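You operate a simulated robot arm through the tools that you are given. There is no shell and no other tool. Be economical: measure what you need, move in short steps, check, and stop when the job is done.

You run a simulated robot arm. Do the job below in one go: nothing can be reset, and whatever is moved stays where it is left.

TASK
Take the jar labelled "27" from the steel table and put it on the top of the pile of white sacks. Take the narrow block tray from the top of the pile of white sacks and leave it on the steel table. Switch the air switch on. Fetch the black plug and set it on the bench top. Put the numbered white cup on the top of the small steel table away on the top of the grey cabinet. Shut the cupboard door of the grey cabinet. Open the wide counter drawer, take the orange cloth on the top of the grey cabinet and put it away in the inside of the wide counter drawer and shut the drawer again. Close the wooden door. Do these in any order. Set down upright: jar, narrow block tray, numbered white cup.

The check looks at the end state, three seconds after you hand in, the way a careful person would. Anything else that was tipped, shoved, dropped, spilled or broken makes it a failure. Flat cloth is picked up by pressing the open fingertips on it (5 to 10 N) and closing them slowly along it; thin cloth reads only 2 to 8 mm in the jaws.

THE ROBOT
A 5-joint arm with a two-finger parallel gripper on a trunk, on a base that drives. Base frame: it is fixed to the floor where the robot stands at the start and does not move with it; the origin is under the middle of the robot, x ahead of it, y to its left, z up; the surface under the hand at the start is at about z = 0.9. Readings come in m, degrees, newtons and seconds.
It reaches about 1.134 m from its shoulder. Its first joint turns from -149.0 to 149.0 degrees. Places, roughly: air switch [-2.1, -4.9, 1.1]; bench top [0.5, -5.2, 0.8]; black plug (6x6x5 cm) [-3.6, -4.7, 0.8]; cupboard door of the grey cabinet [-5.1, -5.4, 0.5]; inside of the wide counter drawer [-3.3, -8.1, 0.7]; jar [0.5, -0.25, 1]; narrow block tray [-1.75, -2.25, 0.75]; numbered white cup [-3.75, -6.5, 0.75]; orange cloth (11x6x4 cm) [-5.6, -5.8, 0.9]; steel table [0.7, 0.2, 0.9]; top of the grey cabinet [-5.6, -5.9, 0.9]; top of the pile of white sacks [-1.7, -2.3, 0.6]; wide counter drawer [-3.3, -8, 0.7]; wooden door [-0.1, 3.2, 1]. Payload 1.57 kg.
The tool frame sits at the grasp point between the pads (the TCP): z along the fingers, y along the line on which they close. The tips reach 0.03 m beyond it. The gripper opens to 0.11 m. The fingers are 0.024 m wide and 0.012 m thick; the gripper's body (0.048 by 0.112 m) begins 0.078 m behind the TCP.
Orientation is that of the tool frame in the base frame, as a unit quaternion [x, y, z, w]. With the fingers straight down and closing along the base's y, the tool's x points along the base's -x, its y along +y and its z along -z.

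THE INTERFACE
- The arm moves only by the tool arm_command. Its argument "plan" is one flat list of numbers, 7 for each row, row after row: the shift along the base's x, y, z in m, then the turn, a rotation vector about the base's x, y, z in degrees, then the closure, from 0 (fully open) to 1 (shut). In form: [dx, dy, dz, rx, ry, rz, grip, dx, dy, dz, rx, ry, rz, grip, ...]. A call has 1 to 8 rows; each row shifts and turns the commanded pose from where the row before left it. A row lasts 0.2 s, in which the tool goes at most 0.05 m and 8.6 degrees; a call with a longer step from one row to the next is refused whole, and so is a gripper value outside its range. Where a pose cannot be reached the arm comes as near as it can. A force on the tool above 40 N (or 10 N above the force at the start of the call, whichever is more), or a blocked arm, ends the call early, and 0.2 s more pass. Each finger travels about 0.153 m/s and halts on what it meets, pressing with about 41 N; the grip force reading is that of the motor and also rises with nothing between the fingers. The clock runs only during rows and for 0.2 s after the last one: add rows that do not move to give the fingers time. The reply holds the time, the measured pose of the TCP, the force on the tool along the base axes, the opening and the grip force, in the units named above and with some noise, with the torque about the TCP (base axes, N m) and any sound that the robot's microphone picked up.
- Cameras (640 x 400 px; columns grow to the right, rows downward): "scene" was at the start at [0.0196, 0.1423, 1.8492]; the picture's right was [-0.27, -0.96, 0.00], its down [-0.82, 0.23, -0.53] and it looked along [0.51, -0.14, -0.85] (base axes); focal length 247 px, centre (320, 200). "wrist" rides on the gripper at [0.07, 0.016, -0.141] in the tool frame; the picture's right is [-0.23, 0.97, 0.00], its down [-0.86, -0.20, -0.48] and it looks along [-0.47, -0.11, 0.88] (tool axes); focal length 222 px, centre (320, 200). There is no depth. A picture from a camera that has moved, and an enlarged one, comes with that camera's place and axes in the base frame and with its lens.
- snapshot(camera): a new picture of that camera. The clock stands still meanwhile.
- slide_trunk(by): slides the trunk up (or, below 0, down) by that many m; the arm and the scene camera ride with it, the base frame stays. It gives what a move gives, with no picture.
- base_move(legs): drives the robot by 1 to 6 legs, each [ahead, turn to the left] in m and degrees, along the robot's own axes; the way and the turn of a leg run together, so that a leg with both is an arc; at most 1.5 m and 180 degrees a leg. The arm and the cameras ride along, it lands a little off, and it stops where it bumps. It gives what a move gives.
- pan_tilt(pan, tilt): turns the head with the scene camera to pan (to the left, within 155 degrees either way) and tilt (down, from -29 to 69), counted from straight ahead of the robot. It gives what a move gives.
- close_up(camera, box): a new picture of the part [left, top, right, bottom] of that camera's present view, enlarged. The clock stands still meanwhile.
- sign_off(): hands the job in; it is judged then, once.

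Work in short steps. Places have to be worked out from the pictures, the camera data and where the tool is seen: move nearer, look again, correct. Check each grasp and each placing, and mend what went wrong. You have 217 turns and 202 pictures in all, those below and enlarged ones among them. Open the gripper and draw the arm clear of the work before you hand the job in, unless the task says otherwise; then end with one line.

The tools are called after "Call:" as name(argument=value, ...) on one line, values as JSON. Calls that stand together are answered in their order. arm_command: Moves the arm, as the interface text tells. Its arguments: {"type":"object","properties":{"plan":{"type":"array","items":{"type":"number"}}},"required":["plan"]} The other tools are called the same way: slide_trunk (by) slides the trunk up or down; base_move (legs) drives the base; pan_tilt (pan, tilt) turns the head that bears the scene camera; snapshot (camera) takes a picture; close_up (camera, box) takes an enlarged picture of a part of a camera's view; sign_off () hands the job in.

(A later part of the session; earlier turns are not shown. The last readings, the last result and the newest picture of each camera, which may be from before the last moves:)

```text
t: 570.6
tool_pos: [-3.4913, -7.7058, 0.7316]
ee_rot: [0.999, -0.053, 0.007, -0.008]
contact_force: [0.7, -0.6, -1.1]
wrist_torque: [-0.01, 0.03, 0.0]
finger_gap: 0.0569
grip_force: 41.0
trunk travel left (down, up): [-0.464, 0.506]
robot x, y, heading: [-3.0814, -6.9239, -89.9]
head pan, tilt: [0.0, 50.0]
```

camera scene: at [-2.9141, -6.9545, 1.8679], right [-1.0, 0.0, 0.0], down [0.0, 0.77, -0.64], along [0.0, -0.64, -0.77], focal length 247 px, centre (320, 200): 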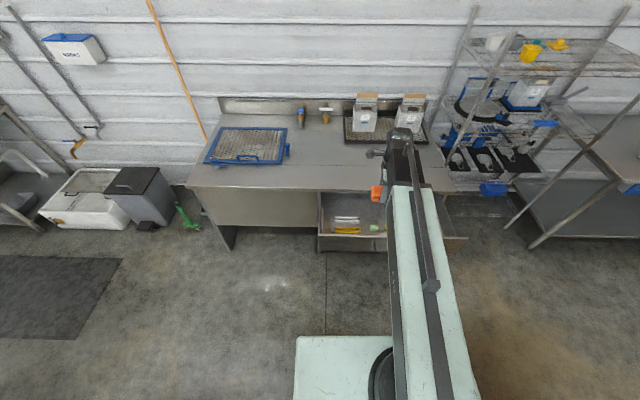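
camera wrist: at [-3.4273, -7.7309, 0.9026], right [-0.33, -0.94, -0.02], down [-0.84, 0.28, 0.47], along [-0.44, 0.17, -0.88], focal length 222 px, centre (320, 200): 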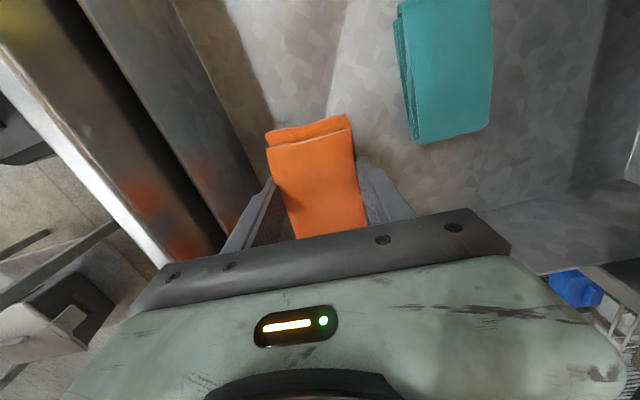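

Call:
slide_trunk(by=-0.015)

Call:
snapshot(camera="wrist")

```text
t: 571.2
tool_pos: [-3.4921, -7.7051, 0.7148]
ee_rot: [0.999, -0.053, 0.007, -0.007]
contact_force: [0.4, -1.3, -0.9]
wrist_torque: [0.0, -0.03, 0.01]
finger_gap: 0.0568
grip_force: 41.1
trunk travel left (down, up): [-0.449, 0.521]
robot x, y, heading: [-3.0866, -6.9229, -89.7]
head pan, tilt: [0.0, 50.0]
```

```text
55 pictures are left
camera wrist: at [-3.4273, -7.7309, 0.8576], right [-0.33, -0.94, -0.02], down [-0.84, 0.28, 0.47], along [-0.44, 0.17, -0.88], focal length 222 px, centre (320, 200)
```

wrist: 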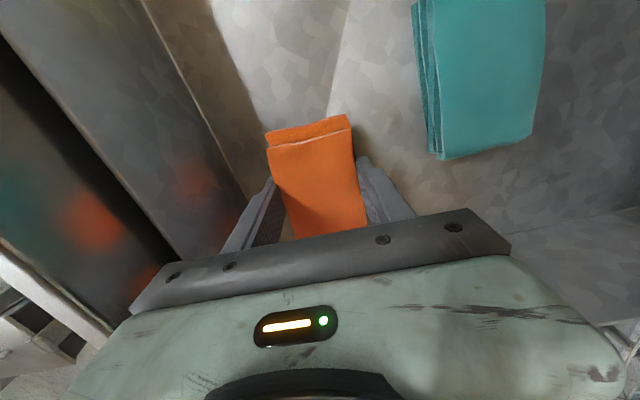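

Close to the drawer floor now. I open just enough to release and lift out.

Call:
arm_command(plan=[0, 0, 0, 0, 0, 0, 0.42, 0, 0, 0, 0, 0, 0, 0.35, 0, 0, 0, 0, 0, 0, 0.3, 0, 0, 0, 0, 0, 0, 0.3])

Call:
slide_trunk(by=0.15)

Call:
snapshot(camera="wrist")

```text
t: 572.2
tool_pos: [-3.491, -7.705, 0.7151]
ee_rot: [0.999, -0.053, 0.008, -0.008]
contact_force: [-1.1, 0.0, -0.5]
wrist_torque: [-0.03, -0.02, -0.01]
finger_gap: 0.0772
grip_force: 0.1
trunk travel left (down, up): [-0.449, 0.521]
robot x, y, heading: [-3.0842, -6.9208, -89.6]
head pan, tilt: [0.0, 50.0]
```

```text
t: 574.0
tool_pos: [-3.4916, -7.7053, 0.8658]
ee_rot: [0.999, -0.053, 0.007, -0.008]
contact_force: [0.4, -0.2, 0.0]
wrist_torque: [0.03, 0.03, -0.02]
finger_gap: 0.0768
grip_force: 0.1
trunk travel left (down, up): [-0.599, 0.371]
robot x, y, heading: [-3.0813, -6.9205, -89.6]
head pan, tilt: [0.0, 50.0]
```

```text
54 pictures are left
camera wrist: at [-3.4273, -7.7309, 1.0076], right [-0.33, -0.94, -0.02], down [-0.84, 0.28, 0.47], along [-0.44, 0.17, -0.88], focal length 222 px, centre (320, 200)
```

wrist: 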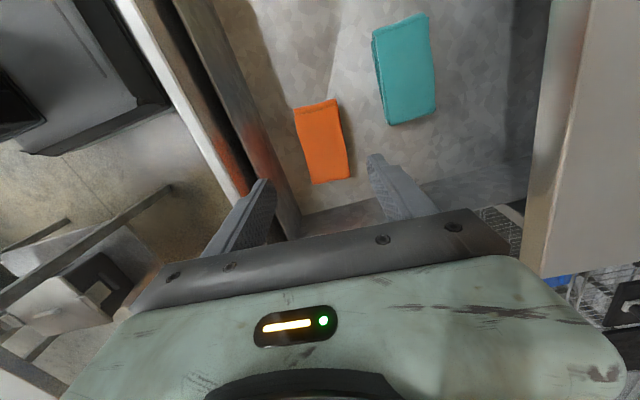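

The cloth lies in the drawer. I raise, back off, and bring the tool to horizontal to push the drawer shut.

Call:
slide_trunk(by=0.29)

Call:
base_move(legs=[[-0.5, 0]])

Call:
arm_command(plan=[0.041, 0.0125, 0, 0, 0, 0, 1, 0.041, 0.0125, 0, 0, 0, 0, 1, 0.041, 0.0125, 0, 0, 0, 0, 1, 0.041, 0.0125, 0, 0, 0, 0, 1, 0.041, 0.0125, 0, 0, 0, 0, 1, 0.035, 0.0125, 0, 0, 0, 0, 1])

Call:
arm_command(plan=[0, -0.012, 0, -8.16, 1.4, 0, 1, 0, -0.012, 0, -8.16, 1.4, 0, 1, 0, -0.012, 0, -8.16, 1.4, 0, 1, 0, -0.012, 0, -8.16, 1.4, 0, 1, 0, -0.012, 0, -8.16, 1.4, 0, 1, 0, -0.012, 0, -8.16, 1.4, 0, 1, 0, -0.012, 0, -8.16, 1.4, 0, 1, 0, -0.012, 0, -8.16, 1.4, 0, 1])

Call:
arm_command(plan=[0, -0.012, 0, -8.16, 1.4, 0, 1, 0, -0.012, 0, -8.16, 1.4, 0, 1, 0, -0.012, 0, -8.16, 1.4, 0, 1])

```text
t: 576.9
tool_pos: [-3.4913, -7.7059, 1.1562]
ee_rot: [0.999, -0.053, 0.007, -0.008]
contact_force: [0.2, 0.6, 0.7]
wrist_torque: [-0.02, -0.02, -0.02]
finger_gap: 0.077
grip_force: 0.0
trunk travel left (down, up): [-0.889, 0.081]
robot x, y, heading: [-3.0817, -6.9204, -89.7]
head pan, tilt: [0.0, 50.0]
```

```text
t: 579.9
tool_pos: [-3.4957, -7.2042, 1.1567]
ee_rot: [0.998, -0.054, 0.007, -0.008]
contact_force: [0.1, -0.5, -0.6]
wrist_torque: [-0.01, -0.02, 0.0]
finger_gap: 0.0771
grip_force: 0.0
trunk travel left (down, up): [-0.889, 0.081]
robot x, y, heading: [-3.082, -6.4222, -90.1]
head pan, tilt: [0.0, 50.0]
```

```text
t: 581.2
tool_pos: [-3.2552, -7.1274, 1.1556]
ee_rot: [0.998, -0.055, 0.007, -0.009]
contact_force: [-0.1, -0.7, 0.5]
wrist_torque: [-0.03, -0.02, 0.0]
finger_gap: 0.0001
grip_force: 21.0
trunk travel left (down, up): [-0.889, 0.081]
robot x, y, heading: [-3.083, -6.4204, -89.8]
head pan, tilt: [0.0, 50.0]
```

```text
t: 583.0
tool_pos: [-3.2557, -7.2251, 1.2949]
ee_rot: [0.841, -0.043, -0.056, 0.536]
contact_force: [0.4, -0.3, 0.7]
wrist_torque: [0.04, -0.05, 0.0]
finger_gap: 0.0002
grip_force: 20.9
out of reach, approached as far as the arm can: row 2, 3, 4, 5, 6, 7, 8
trunk travel left (down, up): [-0.889, 0.081]
robot x, y, heading: [-3.0805, -6.4228, -89.9]
head pan, tilt: [0.0, 50.0]
```

```text
t: 583.9
tool_pos: [-3.2529, -7.2592, 1.3863]
ee_rot: [0.717, -0.034, -0.075, 0.692]
contact_force: [0.2, -0.3, 0.8]
wrist_torque: [0.0, 0.02, 0.01]
finger_gap: 0.0
grip_force: 20.3
out of reach, approached as far as the arm can: row 1, 2, 3
trunk travel left (down, up): [-0.889, 0.081]
robot x, y, heading: [-3.0805, -6.4199, -89.9]
head pan, tilt: [0.0, 50.0]
```

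I lower to z ≈ 0.79 in front of the drawer panel (above the handle) and look.

Call:
slide_trunk(by=-0.36)

Call:
slide_trunk(by=-0.235)

Call:
snapshot(camera="wrist")

Call:
snapshot(camera="scene")

```text
t: 587.4
tool_pos: [-3.2535, -7.2591, 1.0255]
ee_rot: [0.718, -0.033, -0.074, 0.691]
contact_force: [0.0, 0.2, 0.3]
wrist_torque: [-0.01, 0.0, 0.02]
finger_gap: 0.0
grip_force: 21.5
trunk travel left (down, up): [-0.529, 0.441]
robot x, y, heading: [-3.0845, -6.4182, -90.0]
head pan, tilt: [0.0, 50.0]
```

```text
t: 589.8
tool_pos: [-3.2524, -7.2586, 0.791]
ee_rot: [0.719, -0.033, -0.074, 0.691]
contact_force: [-0.4, -0.3, 0.1]
wrist_torque: [0.04, 0.03, -0.01]
finger_gap: 0.0
grip_force: 20.7
trunk travel left (down, up): [-0.294, 0.676]
robot x, y, heading: [-3.0852, -6.4234, -90.1]
head pan, tilt: [0.0, 50.0]
```

```text
53 pictures are left
camera wrist: at [-3.1626, -7.1296, 0.8074], right [-0.17, -0.01, 0.99], down [-0.78, 0.61, -0.13], along [-0.6, -0.79, -0.11], focal length 222 px, centre (320, 200)
```

wrist: 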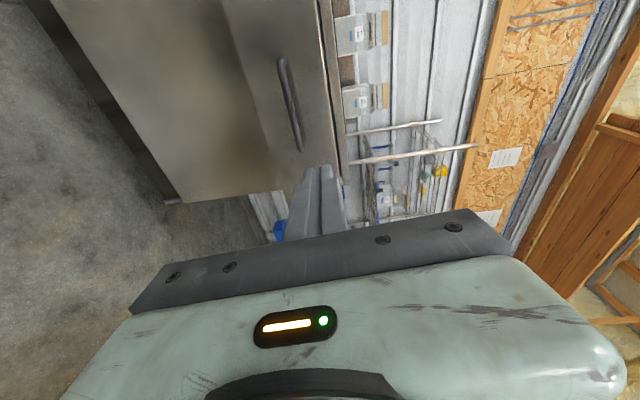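

```text
52 pictures are left
camera scene: at [-2.9154, -6.4539, 1.2708], right [-1.0, 0.0, 0.0], down [0.0, 0.77, -0.64], along [0.0, -0.64, -0.77], focal length 247 px, centre (320, 200)
```

scene: 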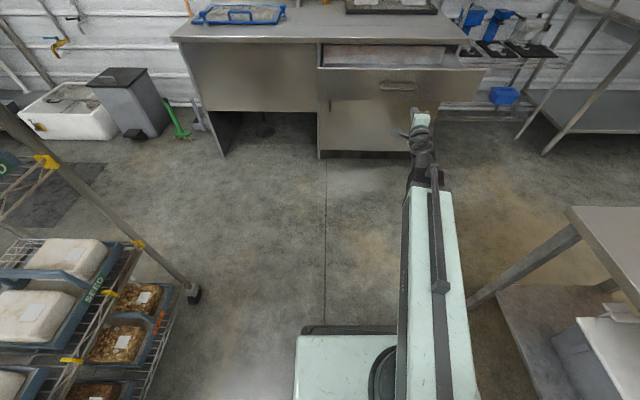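

The panel's top edge is at z ≈ 0.805, so I lower 1.3 cm and drive forward to push the drawer in.

Call:
slide_trunk(by=-0.013)

Call:
base_move(legs=[[0.3, 0]])

Call:
snapshot(camera="scene")

```text
t: 590.4
tool_pos: [-3.2537, -7.2583, 0.7777]
ee_rot: [0.718, -0.033, -0.074, 0.691]
contact_force: [-0.3, -0.4, -1.2]
wrist_torque: [-0.01, 0.0, -0.02]
finger_gap: 0.0
grip_force: 21.4
trunk travel left (down, up): [-0.281, 0.689]
robot x, y, heading: [-3.0826, -6.4205, -90.1]
head pan, tilt: [0.0, 50.0]
```

```text
t: 592.5
tool_pos: [-3.2524, -7.557, 0.7777]
ee_rot: [0.719, -0.033, -0.073, 0.69]
contact_force: [0.5, -0.3, 0.8]
wrist_torque: [0.04, -0.03, -0.02]
finger_gap: 0.0
grip_force: 21.2
trunk travel left (down, up): [-0.281, 0.689]
robot x, y, heading: [-3.0848, -6.7215, -90.0]
head pan, tilt: [0.0, 50.0]
```

```text
51 pictures are left
camera scene: at [-2.9151, -6.7524, 1.2578], right [-1.0, 0.0, 0.0], down [0.0, 0.77, -0.64], along [0.0, -0.64, -0.77], focal length 247 px, centre (320, 200)
```

scene: 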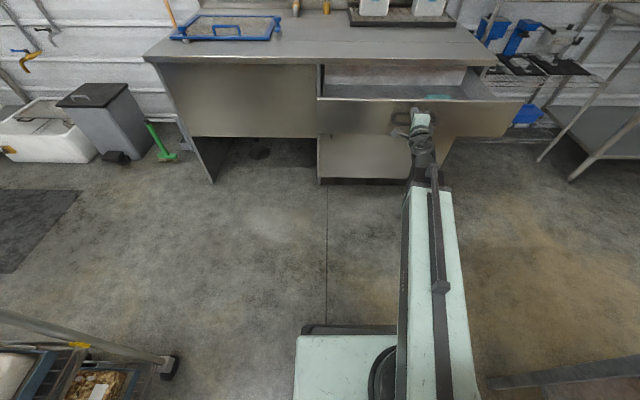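

Call:
base_move(legs=[[0.15, 0]])

Call:
base_move(legs=[[0.08, 0]])

Call:
snapshot(camera="scene")

```text
t: 593.8
tool_pos: [-3.2524, -7.708, 0.7782]
ee_rot: [0.719, -0.032, -0.073, 0.691]
contact_force: [-0.2, -0.8, 0.4]
wrist_torque: [0.01, 0.0, -0.01]
finger_gap: 0.0
grip_force: 20.9
trunk travel left (down, up): [-0.281, 0.689]
robot x, y, heading: [-3.0861, -6.8739, -89.8]
head pan, tilt: [0.0, 50.0]
```

```text
t: 594.9
tool_pos: [-3.2527, -7.7902, 0.779]
ee_rot: [0.719, -0.032, -0.073, 0.691]
contact_force: [0.3, 0.2, -0.6]
wrist_torque: [0.0, -0.03, 0.04]
finger_gap: 0.0
grip_force: 21.8
trunk travel left (down, up): [-0.281, 0.689]
robot x, y, heading: [-3.0838, -6.9558, -90.0]
head pan, tilt: [0.0, 50.0]
```

```text
50 pictures are left
camera scene: at [-2.9148, -6.9842, 1.2578], right [-1.0, 0.0, 0.0], down [0.0, 0.77, -0.64], along [0.0, -0.64, -0.77], focal length 247 px, centre (320, 200)
```

scene: 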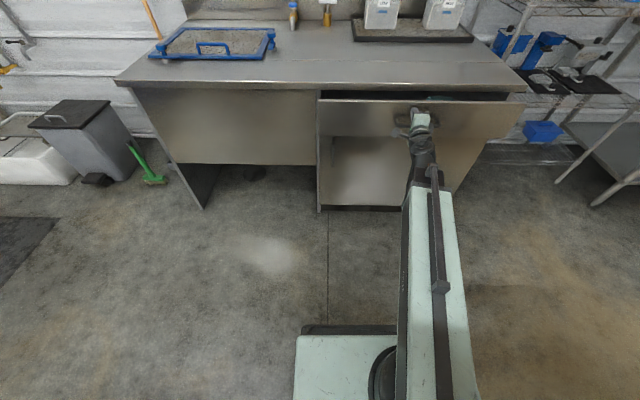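

Nearly shut, about 7 cm to go. I push in small steps until it stops.

Call:
base_move(legs=[[0.045, 0]])

Call:
base_move(legs=[[0.025, 0]])

Call:
base_move(legs=[[0.02, 0]])

Call:
close_up(camera="scene", box=[300, 60, 540, 210])

```text
t: 595.8
tool_pos: [-3.2533, -7.8345, 0.7785]
ee_rot: [0.718, -0.032, -0.074, 0.691]
contact_force: [0.2, 0.1, -0.9]
wrist_torque: [0.03, 0.0, 0.0]
finger_gap: 0.0
grip_force: 20.9
trunk travel left (down, up): [-0.281, 0.689]
robot x, y, heading: [-3.0839, -6.9963, -90.2]
head pan, tilt: [0.0, 50.0]
```

```text
t: 596.6
tool_pos: [-3.252, -7.8589, 0.7783]
ee_rot: [0.718, -0.033, -0.074, 0.691]
contact_force: [-0.4, -0.1, -0.1]
wrist_torque: [0.03, 0.04, -0.02]
finger_gap: 0.0
grip_force: 20.9
trunk travel left (down, up): [-0.281, 0.689]
robot x, y, heading: [-3.0833, -7.0192, -89.8]
head pan, tilt: [0.0, 50.0]
```

```text
t: 597.5
tool_pos: [-3.2517, -7.8737, 0.7783]
ee_rot: [0.719, -0.031, -0.073, 0.691]
contact_force: [-0.8, 4.8, -0.7]
wrist_torque: [0.02, -0.01, 0.0]
finger_gap: 0.0
grip_force: 21.8
trunk travel left (down, up): [-0.281, 0.689]
robot x, y, heading: [-3.0795, -7.0406, -89.8]
head pan, tilt: [0.0, 50.0]
stopped in leg 1: the force on the tool passed its limit at 74 N (the readings are from after the stop); the commanded pose is now the measured one
```

```text
2.67 times, centred on (420, 135) of scene
camera zoom: at [-2.9147, -7.0704, 1.2579], right [-1.0, 0.0, 0.0], down [0.0, 0.77, -0.64], along [0.0, -0.64, -0.77], focal length 659 px, centre (53, 373)
```

zoom: 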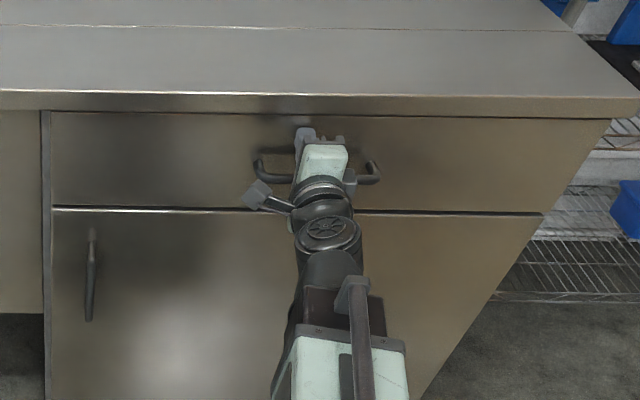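

The drawer is shut (74 N stop). I back off, raise, and return the tool to vertical.

Call:
base_move(legs=[[-0.5, 0]])

Call:
slide_trunk(by=0.38)

Call:
slide_trunk(by=0.23)

Call:
arm_command(plan=[0, 0.02, 0, 8.16, -1.4, 0, 0, 0, 0.02, 0, 8.16, -1.4, 0, 0, 0, 0.02, 0, 8.16, -1.4, 0, 0, 0, 0.02, 0, 8.16, -1.4, 0, 0, 0, 0.02, 0, 8.16, -1.4, 0, 0, 0, 0.02, 0, 8.16, -1.4, 0, 0, 0, 0.02, 0, 8.16, -1.4, 0, 0, 0, 0.02, 0, 8.16, -1.4, 0, 0])

Call:
arm_command(plan=[0, 0.02, 0, 8.16, -1.4, 0, 0, 0, 0.01, 0, 8.16, -1.4, 0, 0, 0, 0.0, 0, 8.16, -1.4, 0, 0])

Call:
snapshot(camera="scene")

```text
t: 600.3
tool_pos: [-3.2572, -7.3853, 0.7771]
ee_rot: [0.719, -0.034, -0.077, 0.69]
contact_force: [0.5, 0.6, 0.7]
wrist_torque: [0.03, 0.0, -0.02]
finger_gap: 0.0
grip_force: 21.6
trunk travel left (down, up): [-0.281, 0.689]
robot x, y, heading: [-3.0771, -6.5518, -90.6]
head pan, tilt: [0.0, 50.0]
```

```text
t: 604.0
tool_pos: [-3.2575, -7.3851, 1.1574]
ee_rot: [0.718, -0.034, -0.077, 0.691]
contact_force: [-0.2, 0.3, -0.2]
wrist_torque: [-0.03, 0.02, 0.0]
finger_gap: 0.0
grip_force: 21.5
trunk travel left (down, up): [-0.661, 0.309]
robot x, y, heading: [-3.0852, -6.5507, -90.6]
head pan, tilt: [0.0, 50.0]
```

```text
t: 606.4
tool_pos: [-3.2578, -7.3857, 1.387]
ee_rot: [0.719, -0.034, -0.076, 0.69]
contact_force: [-0.4, -0.3, 0.0]
wrist_torque: [0.03, -0.01, -0.01]
finger_gap: 0.0
grip_force: 20.9
trunk travel left (down, up): [-0.891, 0.079]
robot x, y, heading: [-3.0812, -6.5526, -90.8]
head pan, tilt: [0.0, 50.0]
```

```text
t: 608.2
tool_pos: [-3.26, -7.2237, 1.1745]
ee_rot: [0.981, -0.051, -0.017, 0.187]
contact_force: [0.3, 0.3, 0.2]
wrist_torque: [0.01, 0.03, -0.03]
finger_gap: 0.1102
grip_force: 0.0
out of reach, approached as far as the arm can: row 1, 2, 3, 4, 5, 6, 7, 8
trunk travel left (down, up): [-0.891, 0.079]
robot x, y, heading: [-3.0818, -6.5531, -90.7]
head pan, tilt: [0.0, 50.0]
```

```text
t: 609.0
tool_pos: [-3.2592, -7.195, 1.1592]
ee_rot: [0.998, -0.054, 0.01, -0.028]
contact_force: [0.5, 0.8, -0.1]
wrist_torque: [-0.03, 0.0, -0.03]
finger_gap: 0.11
grip_force: 0.1
out of reach, approached as far as the arm can: row 1, 2
trunk travel left (down, up): [-0.891, 0.079]
robot x, y, heading: [-3.0815, -6.5514, -90.5]
head pan, tilt: [0.0, 50.0]
```

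```text
48 pictures are left
camera scene: at [-2.9142, -6.5861, 1.8678], right [-1.0, 0.01, 0.0], down [0.01, 0.77, -0.64], along [-0.01, -0.64, -0.77], focal length 247 px, centre (320, 200)
```

scene: 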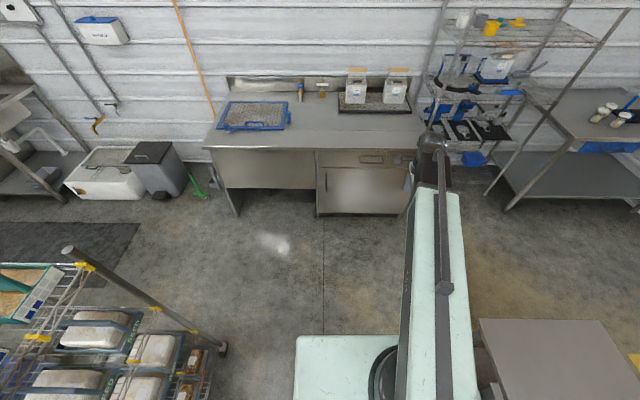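

The drawer is shut. Now the black plug: I reverse up the aisle to y ≈ -4.1 and look at the bench.

Call:
base_move(legs=[[-1.3, 0], [-1.15, 0]])

Call:
pan_tilt(pan=-50, tilt=50)

Call:
snapshot(camera="scene")

```text
t: 621.1
tool_pos: [-3.2884, -4.7371, 1.1591]
ee_rot: [0.999, -0.031, 0.009, -0.026]
contact_force: [0.0, -0.9, 0.2]
wrist_torque: [-0.01, 0.03, 0.01]
finger_gap: 0.1101
grip_force: 0.0
trunk travel left (down, up): [-0.891, 0.079]
robot x, y, heading: [-3.1405, -4.0851, -88.1]
head pan, tilt: [0.0, 50.0]
```

```text
t: 622.3
tool_pos: [-3.2875, -4.7367, 1.1579]
ee_rot: [0.999, -0.033, 0.009, -0.027]
contact_force: [0.0, -0.2, 0.0]
wrist_torque: [0.0, 0.02, 0.01]
finger_gap: 0.1102
grip_force: 0.0
trunk travel left (down, up): [-0.891, 0.079]
robot x, y, heading: [-3.1377, -4.0865, -88.0]
head pan, tilt: [-50.0, 50.0]
```

```text
47 pictures are left
camera scene: at [-3.0306, -4.088, 1.8678], right [-0.67, 0.74, 0.0], down [0.57, 0.51, -0.64], along [-0.48, -0.43, -0.77], focal length 247 px, centre (320, 200)
```

scene: 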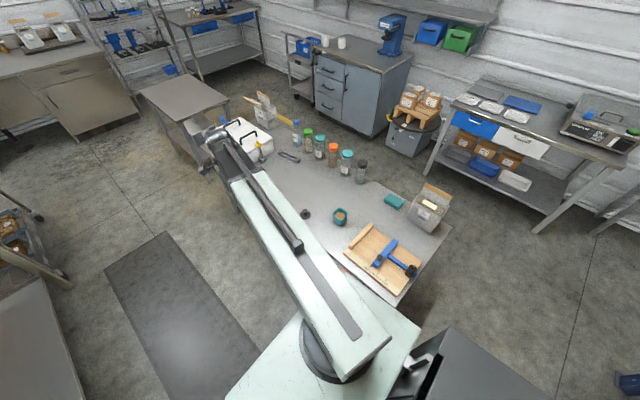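

The plug is at about (-3.574, -4.683, 0.80). I move the arm over it.

Call:
arm_command(plan=[-0.041, 0.0077, 0, -3.1, 0, 0, 0, -0.041, 0.0077, 0, 0, 0, 0, 0, -0.041, 0.0077, 0, 0, 0, 0, 0, -0.041, 0.0077, 0, 0, 0, 0, 0, -0.041, 0.0077, 0, 0, 0, 0, 0, -0.041, 0.0077, 0, 0, 0, 0, 0, -0.04, 0.0077, 0, 0, 0, 0, 0])

Call:
slide_trunk(by=-0.18)

Call:
snapshot(camera="wrist")

```text
t: 623.9
tool_pos: [-3.5738, -4.6824, 1.1581]
ee_rot: [0.999, -0.031, 0.01, 0.001]
contact_force: [-0.3, -0.7, -0.1]
wrist_torque: [-0.01, -0.03, -0.01]
finger_gap: 0.1099
grip_force: 0.0
trunk travel left (down, up): [-0.891, 0.079]
robot x, y, heading: [-3.1409, -4.0869, -88.1]
head pan, tilt: [-50.0, 50.0]
```

```text
t: 625.9
tool_pos: [-3.5737, -4.6821, 0.9772]
ee_rot: [0.999, -0.031, 0.01, 0.0]
contact_force: [0.6, -0.6, -0.2]
wrist_torque: [-0.03, 0.0, 0.0]
finger_gap: 0.1099
grip_force: 0.2
trunk travel left (down, up): [-0.711, 0.259]
robot x, y, heading: [-3.1431, -4.0894, -88.3]
head pan, tilt: [-50.0, 50.0]
```

```text
46 pictures are left
camera wrist: at [-3.5085, -4.7028, 1.1204], right [-0.29, -0.96, 0.0], down [-0.85, 0.25, 0.46], along [-0.44, 0.14, -0.89], focal length 222 px, centre (320, 200)
```

wrist: 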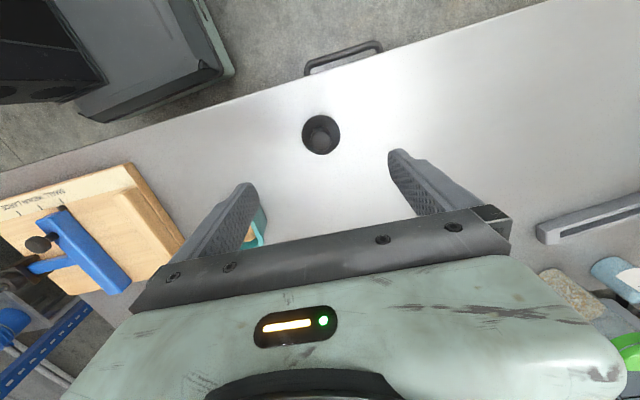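

Well aligned. I nudge 9 mm and lower.

Call:
arm_command(plan=[0.009, 0, 0, 0, 0, 0, 0])

Call:
slide_trunk(by=-0.155)

Call:
slide_trunk(by=-0.01)

Call:
slide_trunk(by=-0.007)

Call:
snapshot(camera="wrist")

```text
t: 626.3
tool_pos: [-3.5653, -4.6824, 0.9781]
ee_rot: [0.999, -0.032, 0.009, 0.0]
contact_force: [0.5, 0.5, -0.2]
wrist_torque: [0.01, 0.03, 0.05]
finger_gap: 0.1101
grip_force: 0.1
trunk travel left (down, up): [-0.711, 0.259]
robot x, y, heading: [-3.1411, -4.0885, -87.9]
head pan, tilt: [-50.0, 50.0]
```

```text
t: 628.1
tool_pos: [-3.565, -4.6831, 0.8232]
ee_rot: [0.999, -0.031, 0.01, 0.0]
contact_force: [-0.7, -0.4, 0.4]
wrist_torque: [-0.03, -0.01, 0.02]
finger_gap: 0.1101
grip_force: 0.1
trunk travel left (down, up): [-0.556, 0.414]
robot x, y, heading: [-3.1421, -4.0825, -88.1]
head pan, tilt: [-50.0, 50.0]
```

```text
t: 628.6
tool_pos: [-3.5653, -4.6844, 0.8147]
ee_rot: [0.999, -0.031, 0.009, 0.0]
contact_force: [0.2, -0.4, -0.3]
wrist_torque: [-0.02, 0.0, 0.01]
finger_gap: 0.1105
grip_force: 0.1
trunk travel left (down, up): [-0.546, 0.424]
robot x, y, heading: [-3.1394, -4.0863, -88.0]
head pan, tilt: [-50.0, 50.0]
```

```text
t: 629.1
tool_pos: [-3.564, -4.6814, 0.8105]
ee_rot: [0.999, -0.032, 0.008, 0.0]
contact_force: [3.2, 4.2, 27.6]
wrist_torque: [-0.14, 0.27, -0.02]
finger_gap: 0.1062
grip_force: 0.0
trunk travel left (down, up): [-0.541, 0.429]
robot x, y, heading: [-3.1409, -4.084, -88.0]
head pan, tilt: [-50.0, 50.0]
stopped: the force on the tool passed its limit at 52 N (the readings are from after the stop); the commanded pose is now the measured one
```

```text
45 pictures are left
camera wrist: at [-3.4984, -4.7012, 0.9521], right [-0.29, -0.96, 0.0], down [-0.85, 0.25, 0.46], along [-0.44, 0.14, -0.89], focal length 222 px, centre (320, 200)
```

wrist: 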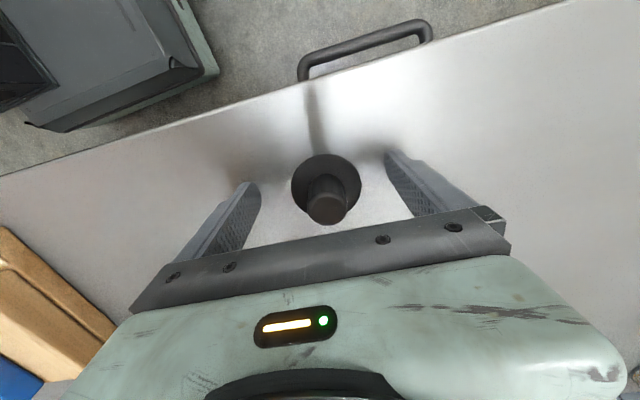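

The tips touched the bench top (z ≈ 0.78). I lift 5 mm and close on the plug.

Call:
slide_trunk(by=0.006)

Call:
arm_command(plan=[0, 0, 0, 0, 0, 0, 0.2, 0, 0, 0, 0, 0, 0, 0.4, 0, 0, 0, 0, 0, 0, 0.6, 0, 0, 0, 0, 0, 0, 0.8, 0, 0, 0, 0, 0, 0, 1, 0, 0, 0, 0, 0, 0, 1])

Call:
slide_trunk(by=0.1)

Call:
snapshot(camera="wrist")

```text
t: 629.7
tool_pos: [-3.5659, -4.6831, 0.8132]
ee_rot: [0.999, -0.033, 0.008, -0.001]
contact_force: [-0.3, -0.2, 0.0]
wrist_torque: [0.01, 0.01, -0.01]
finger_gap: 0.1099
grip_force: 0.1
trunk travel left (down, up): [-0.547, 0.423]
robot x, y, heading: [-3.1406, -4.0885, -88.2]
head pan, tilt: [-50.0, 50.0]
```

```text
t: 631.1
tool_pos: [-3.5663, -4.6826, 0.8129]
ee_rot: [0.999, -0.031, 0.008, -0.001]
contact_force: [0.0, -1.2, 1.2]
wrist_torque: [-0.02, 0.0, 0.04]
finger_gap: 0.0564
grip_force: 40.8
trunk travel left (down, up): [-0.547, 0.423]
robot x, y, heading: [-3.1393, -4.0872, -88.0]
head pan, tilt: [-50.0, 50.0]
```

```text
t: 632.4
tool_pos: [-3.566, -4.6826, 0.9137]
ee_rot: [0.999, -0.031, 0.008, 0.0]
contact_force: [0.1, 0.2, -0.6]
wrist_torque: [-0.01, -0.02, -0.01]
finger_gap: 0.0562
grip_force: 40.6
trunk travel left (down, up): [-0.647, 0.323]
robot x, y, heading: [-3.1408, -4.0908, -88.3]
head pan, tilt: [-50.0, 50.0]
```

```text
44 pictures are left
camera wrist: at [-3.4997, -4.7033, 1.0558], right [-0.29, -0.96, 0.0], down [-0.85, 0.25, 0.46], along [-0.44, 0.14, -0.89], focal length 222 px, centre (320, 200)
```

wrist: 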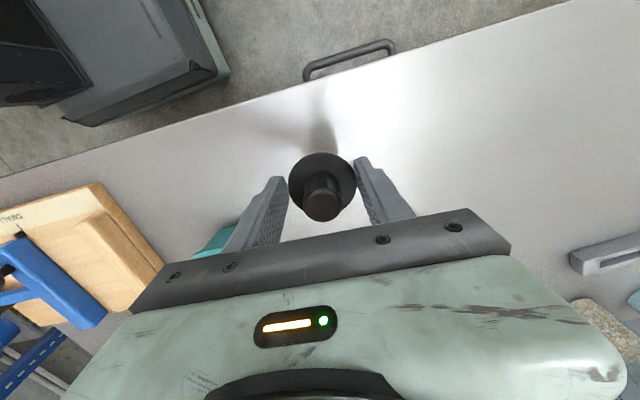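

The plug is held. I raise it and drive north, then east across the room.

Call:
slide_trunk(by=0.25)

Call:
base_move(legs=[[-0.65, 0], [0, 88], [1.4, 0], [1.3, 0]])

Call:
pan_tilt(pan=-45, tilt=30)

Call:
snapshot(camera="scene")

```text
t: 635.0
tool_pos: [-3.5653, -4.6841, 1.1649]
ee_rot: [0.999, -0.031, 0.008, 0.0]
contact_force: [0.4, -0.4, -0.8]
wrist_torque: [-0.01, -0.04, -0.02]
finger_gap: 0.0566
grip_force: 40.5
trunk travel left (down, up): [-0.897, 0.073]
robot x, y, heading: [-3.14, -4.0851, -88.1]
head pan, tilt: [-50.0, 50.0]
```

```text
t: 655.2
tool_pos: [0.154, -3.851, 1.1635]
ee_rot: [0.735, 0.678, 0.005, -0.007]
contact_force: [0.4, 0.2, -0.3]
wrist_torque: [0.0, 0.0, 0.01]
finger_gap: 0.0559
grip_force: 40.6
trunk travel left (down, up): [-0.897, 0.073]
robot x, y, heading: [-0.4363, -3.4166, 1.3]
head pan, tilt: [-50.0, 50.0]
```

```text
t: 656.0
tool_pos: [0.1537, -3.8508, 1.163]
ee_rot: [0.735, 0.678, 0.004, -0.006]
contact_force: [0.3, 0.0, -0.5]
wrist_torque: [0.03, 0.0, -0.03]
finger_gap: 0.0563
grip_force: 40.9
trunk travel left (down, up): [-0.897, 0.073]
robot x, y, heading: [-0.4345, -3.4193, 1.5]
head pan, tilt: [-45.0, 30.0]
```

```text
43 pictures are left
camera scene: at [-0.422, -3.3118, 1.903], right [-0.69, -0.72, 0.0], down [-0.36, 0.35, -0.87], along [0.63, -0.6, -0.5], focal length 247 px, centre (320, 200)
```

scene: 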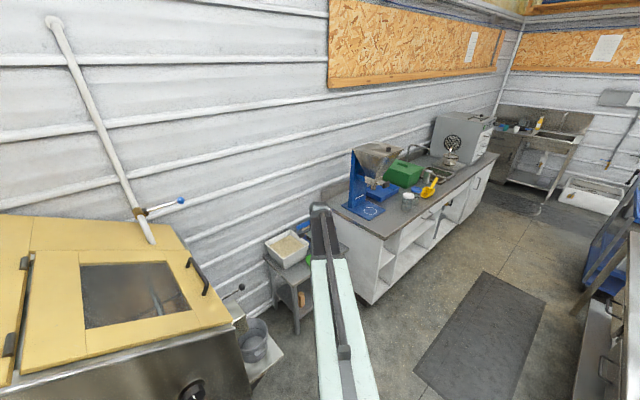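

Bench front edge is near x 0.22 from y -4.5 southward; a cooker is close on the left. I turn partly right, centre the arm, then turn south and drive into the aisle.

Call:
base_move(legs=[[0, -55]])

Call:
arm_command(plan=[0.042, 0.0145, 0, 0, 0, 0, 1, 0.042, 0.0145, 0, 0, 0, 0, 1, 0.042, 0.0145, 0, 0, 0, 0, 1, 0.042, 0.0145, 0, 0, 0, 0, 1, 0.042, 0.0145, 0, 0, 0, 0, 1, 0.042, 0.0145, 0, 0, 0, 0, 1, 0.042, 0.0145, 0, 0, 0, 0, 1, 0.042, 0.0145, 0, 0, 0, 0, 1])

Call:
base_move(legs=[[0, -37], [1.35, 0]])

Call:
pan_tilt(pan=70, tilt=45)

Call:
snapshot(camera="scene")

```text
t: 658.9
tool_pos: [-0.4583, -4.1484, 1.1645]
ee_rot: [0.966, 0.259, 0.008, -0.001]
contact_force: [-0.1, -0.2, -0.8]
wrist_torque: [0.0, 0.05, -0.01]
finger_gap: 0.0564
grip_force: 41.0
trunk travel left (down, up): [-0.897, 0.073]
robot x, y, heading: [-0.4354, -3.4136, -53.7]
head pan, tilt: [-45.0, 30.0]
```

```text
t: 660.7
tool_pos: [-0.123, -4.0342, 1.163]
ee_rot: [0.966, 0.259, 0.007, -0.003]
contact_force: [-0.6, 1.0, -1.2]
wrist_torque: [-0.03, -0.06, -0.03]
finger_gap: 0.0562
grip_force: 41.1
trunk travel left (down, up): [-0.897, 0.073]
robot x, y, heading: [-0.4338, -3.4125, -54.0]
head pan, tilt: [-45.0, 30.0]
```

```text
t: 669.3
tool_pos: [-0.5979, -5.4602, 1.1654]
ee_rot: [0.998, -0.068, 0.007, 0.0]
contact_force: [-0.2, 0.7, -0.3]
wrist_torque: [-0.01, 0.01, -0.01]
finger_gap: 0.0562
grip_force: 40.7
trunk travel left (down, up): [-0.897, 0.073]
robot x, y, heading: [-0.4637, -4.7819, -91.6]
head pan, tilt: [-45.0, 30.0]
```

```text
t: 671.2
tool_pos: [-0.5985, -5.4602, 1.1652]
ee_rot: [0.998, -0.068, 0.008, 0.0]
contact_force: [0.1, -0.9, -0.8]
wrist_torque: [-0.02, -0.03, -0.04]
finger_gap: 0.0559
grip_force: 41.1
trunk travel left (down, up): [-0.897, 0.073]
robot x, y, heading: [-0.4627, -4.7808, -91.6]
head pan, tilt: [70.0, 45.0]
```

```text
42 pictures are left
camera scene: at [-0.2186, -4.7716, 1.8805], right [-0.37, -0.93, 0.0], down [-0.66, 0.26, -0.71], along [0.66, -0.26, -0.71], focal length 247 px, centre (320, 200)
```

scene: 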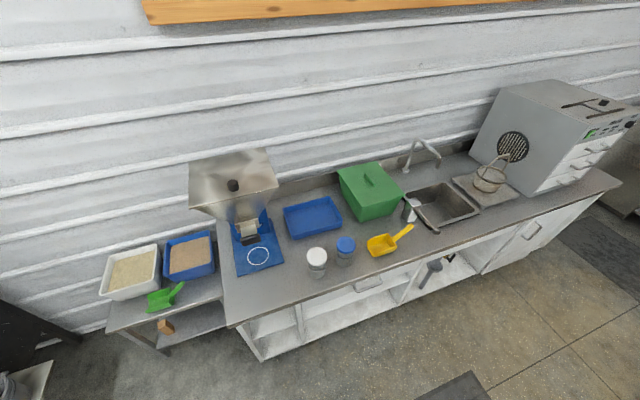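

Free spot: the front strip beside the blue stand, about (0.26, -4.80), clear of the jars. I swing the arm round in the aisle at short radius.

Call:
arm_command(plan=[0.0482, 0.0099, 0, 0, 0, 0, 1, 0.0482, 0.0099, 0, 0, 0, 0, 1, 0.0482, 0.0099, 0, 0, 0, 0, 1, 0.0482, 0.0099, 0, 0, 0, 0, 1, 0.0482, 0.0099, 0, 0, 0, 0, 1, 0.0482, 0.0099, 0, 0, 0, 0, 1, 0.0482, 0.0099, 0, 0, 0, 0, 1, 0.0482, 0.0099, 0, 0, 0, 0, 1])

Call:
arm_command(plan=[0.0313, 0.03, 0, 0, 0, 0, 1, 0.0313, 0.03, 0, 0, 0, 0, 1, 0.0313, 0.03, 0, 0, 0, 0, 1, 0.0313, 0.03, 0, 0, 0, 0, 1, 0.0313, 0.03, 0, 0, 0, 0, 1, 0.0313, 0.03, 0, 0, 0, 0, 1, 0.0313, 0.03, 0, 0, 0, 0, 1, 0.0313, 0.03, 0, 0, 0, 0, 1])

Call:
arm_command(plan=[0.0125, 0.0425, 0, 0, 0, 0, 1, 0.0125, 0.0425, 0, 0, 0, 0, 1, 0.0125, 0.0425, 0, 0, 0, 0, 1, 0.0125, 0.0425, 0, 0, 0, 0, 1, 0.0125, 0.0425, 0, 0, 0, 0, 1, 0.0125, 0.0425, 0, 0, 0, 0, 1, 0.0125, 0.0425, 0, 0, 0, 0, 1, 0.0125, 0.0425, 0, 0, 0, 0, 1])

Call:
snapshot(camera="scene")

Call:
snapshot(camera="wrist")

```text
t: 673.0
tool_pos: [-0.2115, -5.3783, 1.1629]
ee_rot: [0.998, -0.067, 0.007, 0.0]
contact_force: [0.2, -0.7, -1.0]
wrist_torque: [0.02, -0.02, 0.0]
finger_gap: 0.0561
grip_force: 41.3
out of reach, approached as far as the arm can: row 3, 6
trunk travel left (down, up): [-0.897, 0.073]
robot x, y, heading: [-0.4628, -4.781, -91.9]
head pan, tilt: [70.0, 45.0]
```

```text
t: 674.8
tool_pos: [0.0386, -5.1394, 1.1638]
ee_rot: [0.998, -0.066, 0.008, 0.001]
contact_force: [0.6, 1.0, -0.6]
wrist_torque: [-0.02, 0.01, 0.02]
finger_gap: 0.0558
grip_force: 41.2
out of reach, approached as far as the arm can: row 8
trunk travel left (down, up): [-0.897, 0.073]
robot x, y, heading: [-0.4619, -4.7825, -92.1]
head pan, tilt: [70.0, 45.0]
```

```text
t: 676.6
tool_pos: [0.1047, -4.9586, 1.1639]
ee_rot: [0.999, -0.048, 0.009, -0.007]
contact_force: [0.8, 0.3, -1.7]
wrist_torque: [-0.04, 0.03, -0.02]
finger_gap: 0.0558
grip_force: 41.5
out of reach, approached as far as the arm can: row 4, 5, 6, 7, 8
trunk travel left (down, up): [-0.897, 0.073]
robot x, y, heading: [-0.4632, -4.782, -91.7]
head pan, tilt: [70.0, 45.0]
```

```text
41 pictures are left
camera scene: at [-0.2181, -4.7712, 1.8804], right [-0.37, -0.93, 0.0], down [-0.66, 0.26, -0.71], along [0.66, -0.26, -0.71], focal length 247 px, centre (320, 200)
```

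scene: 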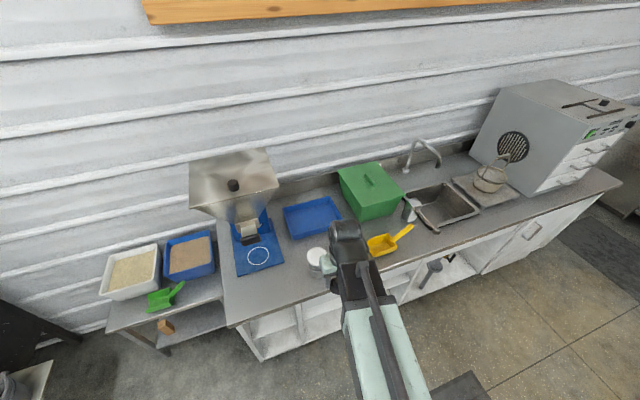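

```text
40 pictures are left
camera wrist: at [0.1703, -4.9829, 1.3057], right [-0.32, -0.95, -0.02], down [-0.84, 0.28, 0.47], along [-0.44, 0.17, -0.88], focal length 222 px, centre (320, 200)
```

wrist: 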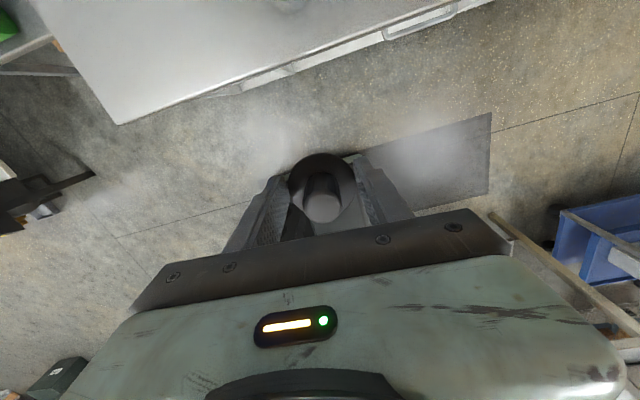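

I line up at y -4.79 just off the bench edge, then lower so the wrist stays below the hopper rim.

Call:
arm_command(plan=[0.012, 0.042, 0, 0, 0, 0, 1, 0.012, 0.042, 0, 0, 0, 0, 1, 0.012, 0.042, 0, 0, 0, 0, 1, 0.012, 0.042, 0, 0, 0, 0, 1])

Call:
slide_trunk(by=-0.17)

Call:
snapshot(camera="scene")

```text
t: 677.6
tool_pos: [0.1089, -4.9586, 1.1638]
ee_rot: [0.999, -0.048, 0.01, -0.007]
contact_force: [0.3, 0.0, -0.8]
wrist_torque: [-0.01, 0.04, -0.01]
finger_gap: 0.0556
grip_force: 40.7
out of reach, approached as far as the arm can: row 1, 2, 3, 4
trunk travel left (down, up): [-0.897, 0.073]
robot x, y, heading: [-0.4672, -4.7757, -91.7]
head pan, tilt: [70.0, 45.0]
```

```text
t: 679.5
tool_pos: [0.1089, -4.9589, 0.9941]
ee_rot: [0.999, -0.049, 0.01, -0.008]
contact_force: [-1.1, 1.0, -0.3]
wrist_torque: [0.01, -0.03, 0.0]
finger_gap: 0.0556
grip_force: 41.3
trunk travel left (down, up): [-0.727, 0.243]
robot x, y, heading: [-0.4625, -4.7796, -91.9]
head pan, tilt: [70.0, 45.0]
```

```text
39 pictures are left
camera scene: at [-0.2185, -4.7712, 1.7105], right [-0.37, -0.93, 0.0], down [-0.66, 0.26, -0.71], along [0.66, -0.26, -0.71], focal length 247 px, centre (320, 200)
```

scene: 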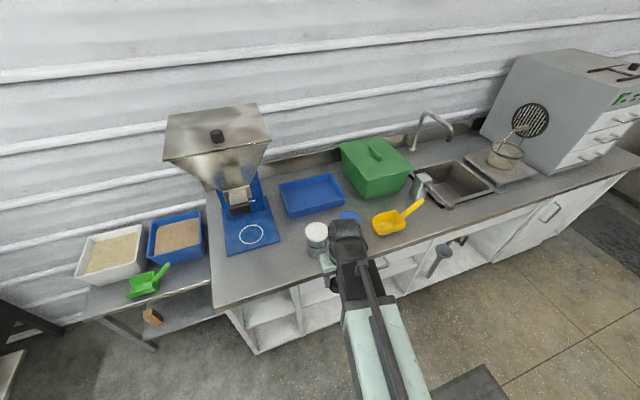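

The arm is at its inner limit, so I move directly outward to (0.285, -4.79).

Call:
arm_command(plan=[0.0293, 0.0282, 0, 0, 0, 0, 1, 0.0293, 0.0282, 0, 0, 0, 0, 1, 0.0293, 0.0282, 0, 0, 0, 0, 1, 0.0293, 0.0282, 0, 0, 0, 0, 1])

Call:
snapshot(camera="scene")

Call:
snapshot(camera="wrist")

```text
t: 680.5
tool_pos: [0.207, -4.9532, 0.9934]
ee_rot: [0.999, -0.031, 0.011, -0.014]
contact_force: [0.2, -0.4, -1.3]
wrist_torque: [0.01, 0.0, 0.02]
finger_gap: 0.0555
grip_force: 41.2
out of reach, approached as far as the arm can: row 1, 2, 3, 4
trunk travel left (down, up): [-0.727, 0.243]
robot x, y, heading: [-0.4634, -4.7795, -91.8]
head pan, tilt: [70.0, 45.0]
```

```text
38 pictures are left
camera scene: at [-0.2181, -4.7709, 1.7104], right [-0.37, -0.93, 0.0], down [-0.66, 0.26, -0.71], along [0.66, -0.26, -0.71], focal length 247 px, centre (320, 200)
```

scene: 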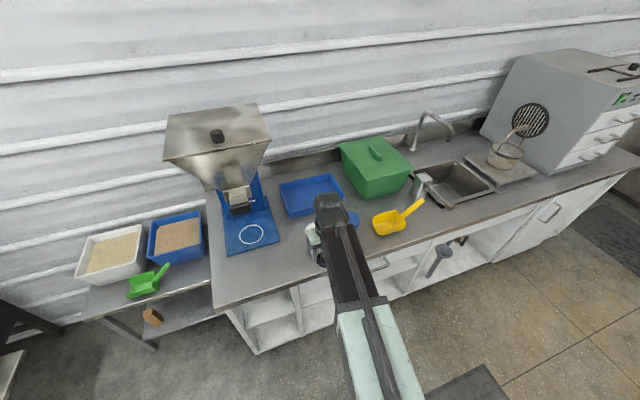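

```text
37 pictures are left
camera wrist: at [0.2732, -4.9783, 1.1357], right [-0.29, -0.96, -0.03], down [-0.85, 0.24, 0.47], along [-0.44, 0.16, -0.88], focal length 222 px, centre (320, 200)
```

wrist: 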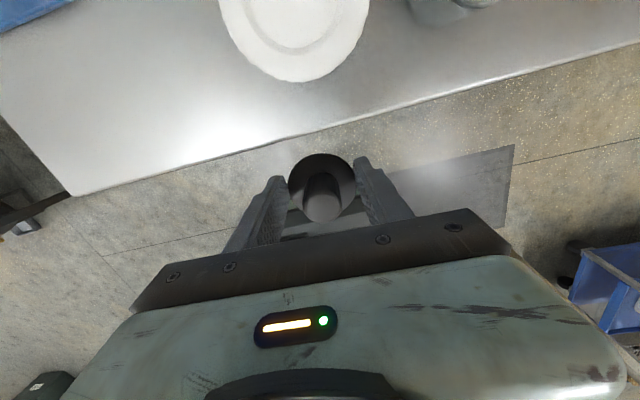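

The roll joint is at its limit, so I must spin the tool along with the arm; the jar is close on +x, so I move in +y first.

Call:
arm_command(plan=[-0.01, 0.035, 0, 0, 0, 8, 1, 0, 0.042, 0, 0, 0, 8, 1, 0, 0.042, 0, 0, 0, 8, 1, 0, 0.042, 0, 0, 0, 8, 1, 0, 0, 0, 0, 0, 8, 1])

Call:
snapshot(camera="wrist")

```text
t: 681.7
tool_pos: [0.1945, -4.7935, 0.9936]
ee_rot: [0.955, 0.297, 0.006, -0.01]
contact_force: [0.3, 0.6, -0.2]
wrist_torque: [-0.01, 0.01, -0.01]
finger_gap: 0.0557
grip_force: 40.7
trunk travel left (down, up): [-0.727, 0.243]
robot x, y, heading: [-0.46, -4.7824, -91.6]
head pan, tilt: [70.0, 45.0]
```

```text
36 pictures are left
camera wrist: at [0.2605, -4.7699, 1.1358], right [0.37, -0.93, -0.02], down [-0.82, -0.33, 0.47], along [-0.44, -0.15, -0.88], focal length 222 px, centre (320, 200)
```

wrist: 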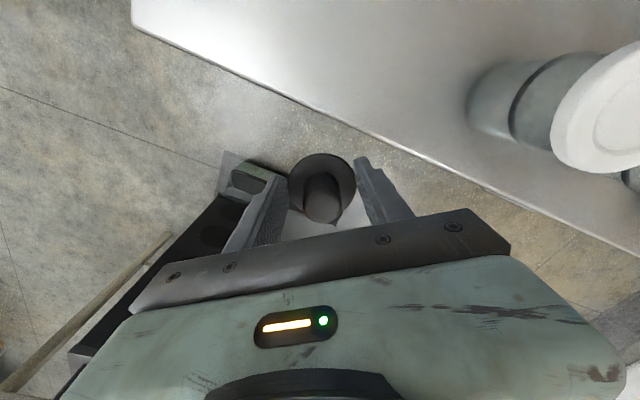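

Now I extend 9 cm over the bench and lower.

Call:
arm_command(plan=[0.03, 0, 0, 0, 0, 0, 1, 0.03, 0, 0, 0, 0, 0, 1, 0.03, 0, 0, 0, 0, 0, 1])

Call:
slide_trunk(by=-0.07)

Call:
snapshot(camera="wrist")

Call:
close_up(camera="scene", box=[180, 120, 400, 300])

```text
t: 682.5
tool_pos: [0.2855, -4.7933, 0.9936]
ee_rot: [0.955, 0.297, 0.006, -0.01]
contact_force: [0.2, 0.7, -0.7]
wrist_torque: [0.01, -0.02, 0.04]
finger_gap: 0.0558
grip_force: 41.0
trunk travel left (down, up): [-0.727, 0.243]
robot x, y, heading: [-0.4669, -4.7785, -92.0]
head pan, tilt: [70.0, 45.0]
```

```text
t: 683.6
tool_pos: [0.2842, -4.7931, 0.922]
ee_rot: [0.955, 0.297, 0.006, -0.01]
contact_force: [-0.2, -0.7, -0.6]
wrist_torque: [0.01, -0.02, -0.04]
finger_gap: 0.0552
grip_force: 41.2
trunk travel left (down, up): [-0.657, 0.313]
robot x, y, heading: [-0.4641, -4.7801, -91.7]
head pan, tilt: [70.0, 45.0]
```

```text
35 pictures are left
camera wrist: at [0.3507, -4.7706, 1.0658], right [0.36, -0.93, -0.02], down [-0.82, -0.33, 0.47], along [-0.44, -0.15, -0.88], focal length 222 px, centre (320, 200)
```

wrist: 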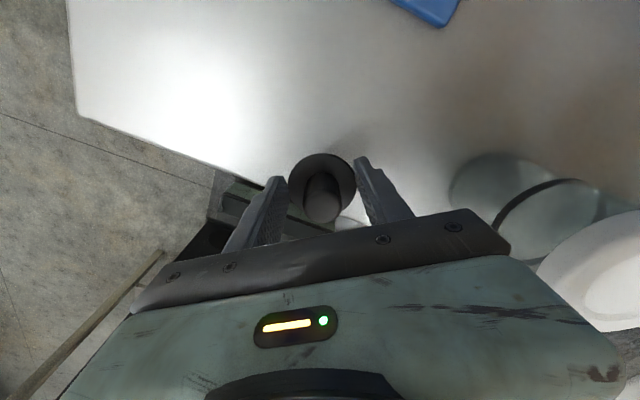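

```text
2.22 times, centred on (290, 210) of scene
camera zoom: at [-0.2185, -4.7712, 1.6405], right [-0.37, -0.93, 0.0], down [-0.66, 0.26, -0.71], along [0.66, -0.26, -0.71], focal length 549 px, centre (387, 178)
```

zoom: 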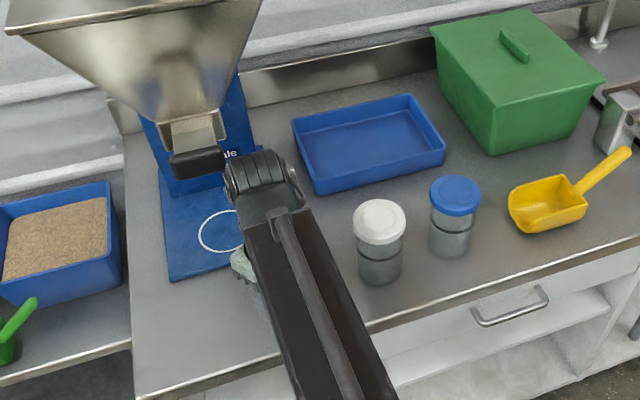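

The plug is close to the front edge, so I go 3 cm further in before setting down.

Call:
arm_command(plan=[0.03, -0.012, 0, 0, 0, 0, 1])

Call:
slide_trunk(by=-0.015)

Call:
slide_trunk(by=-0.01)

Call:
slide_trunk(by=-0.01)

Call:
snapshot(camera="wrist")

```text
t: 684.0
tool_pos: [0.316, -4.8064, 0.9237]
ee_rot: [0.955, 0.297, 0.006, -0.01]
contact_force: [-0.3, 0.3, 0.1]
wrist_torque: [0.02, -0.01, 0.03]
finger_gap: 0.0553
grip_force: 40.8
trunk travel left (down, up): [-0.657, 0.313]
robot x, y, heading: [-0.4629, -4.7832, -91.7]
head pan, tilt: [70.0, 45.0]
```

```text
t: 684.6
tool_pos: [0.3157, -4.8063, 0.9094]
ee_rot: [0.955, 0.297, 0.007, -0.01]
contact_force: [0.3, -0.5, -0.1]
wrist_torque: [-0.02, -0.01, 0.01]
finger_gap: 0.0551
grip_force: 40.6
trunk travel left (down, up): [-0.642, 0.328]
robot x, y, heading: [-0.4671, -4.7797, -91.9]
head pan, tilt: [70.0, 45.0]
```

```text
t: 685.2
tool_pos: [0.3149, -4.8065, 0.8995]
ee_rot: [0.955, 0.296, 0.006, -0.011]
contact_force: [-0.3, -0.5, -1.3]
wrist_torque: [-0.02, 0.0, -0.02]
finger_gap: 0.0556
grip_force: 41.0
trunk travel left (down, up): [-0.632, 0.338]
robot x, y, heading: [-0.4632, -4.7811, -91.7]
head pan, tilt: [70.0, 45.0]
```

```text
t: 685.8
tool_pos: [0.3153, -4.8056, 0.8886]
ee_rot: [0.955, 0.297, 0.007, -0.01]
contact_force: [0.8, -0.5, -1.1]
wrist_torque: [-0.03, -0.03, -0.01]
finger_gap: 0.0554
grip_force: 41.3
trunk travel left (down, up): [-0.622, 0.348]
robot x, y, heading: [-0.4617, -4.7793, -91.8]
head pan, tilt: [70.0, 45.0]
```

```text
33 pictures are left
camera wrist: at [0.3808, -4.7831, 1.0307], right [0.36, -0.93, -0.02], down [-0.82, -0.33, 0.47], along [-0.44, -0.15, -0.88], focal length 222 px, centre (320, 200)
```

wrist: 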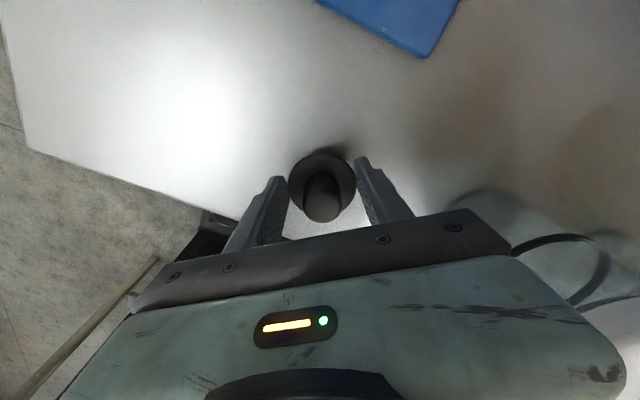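

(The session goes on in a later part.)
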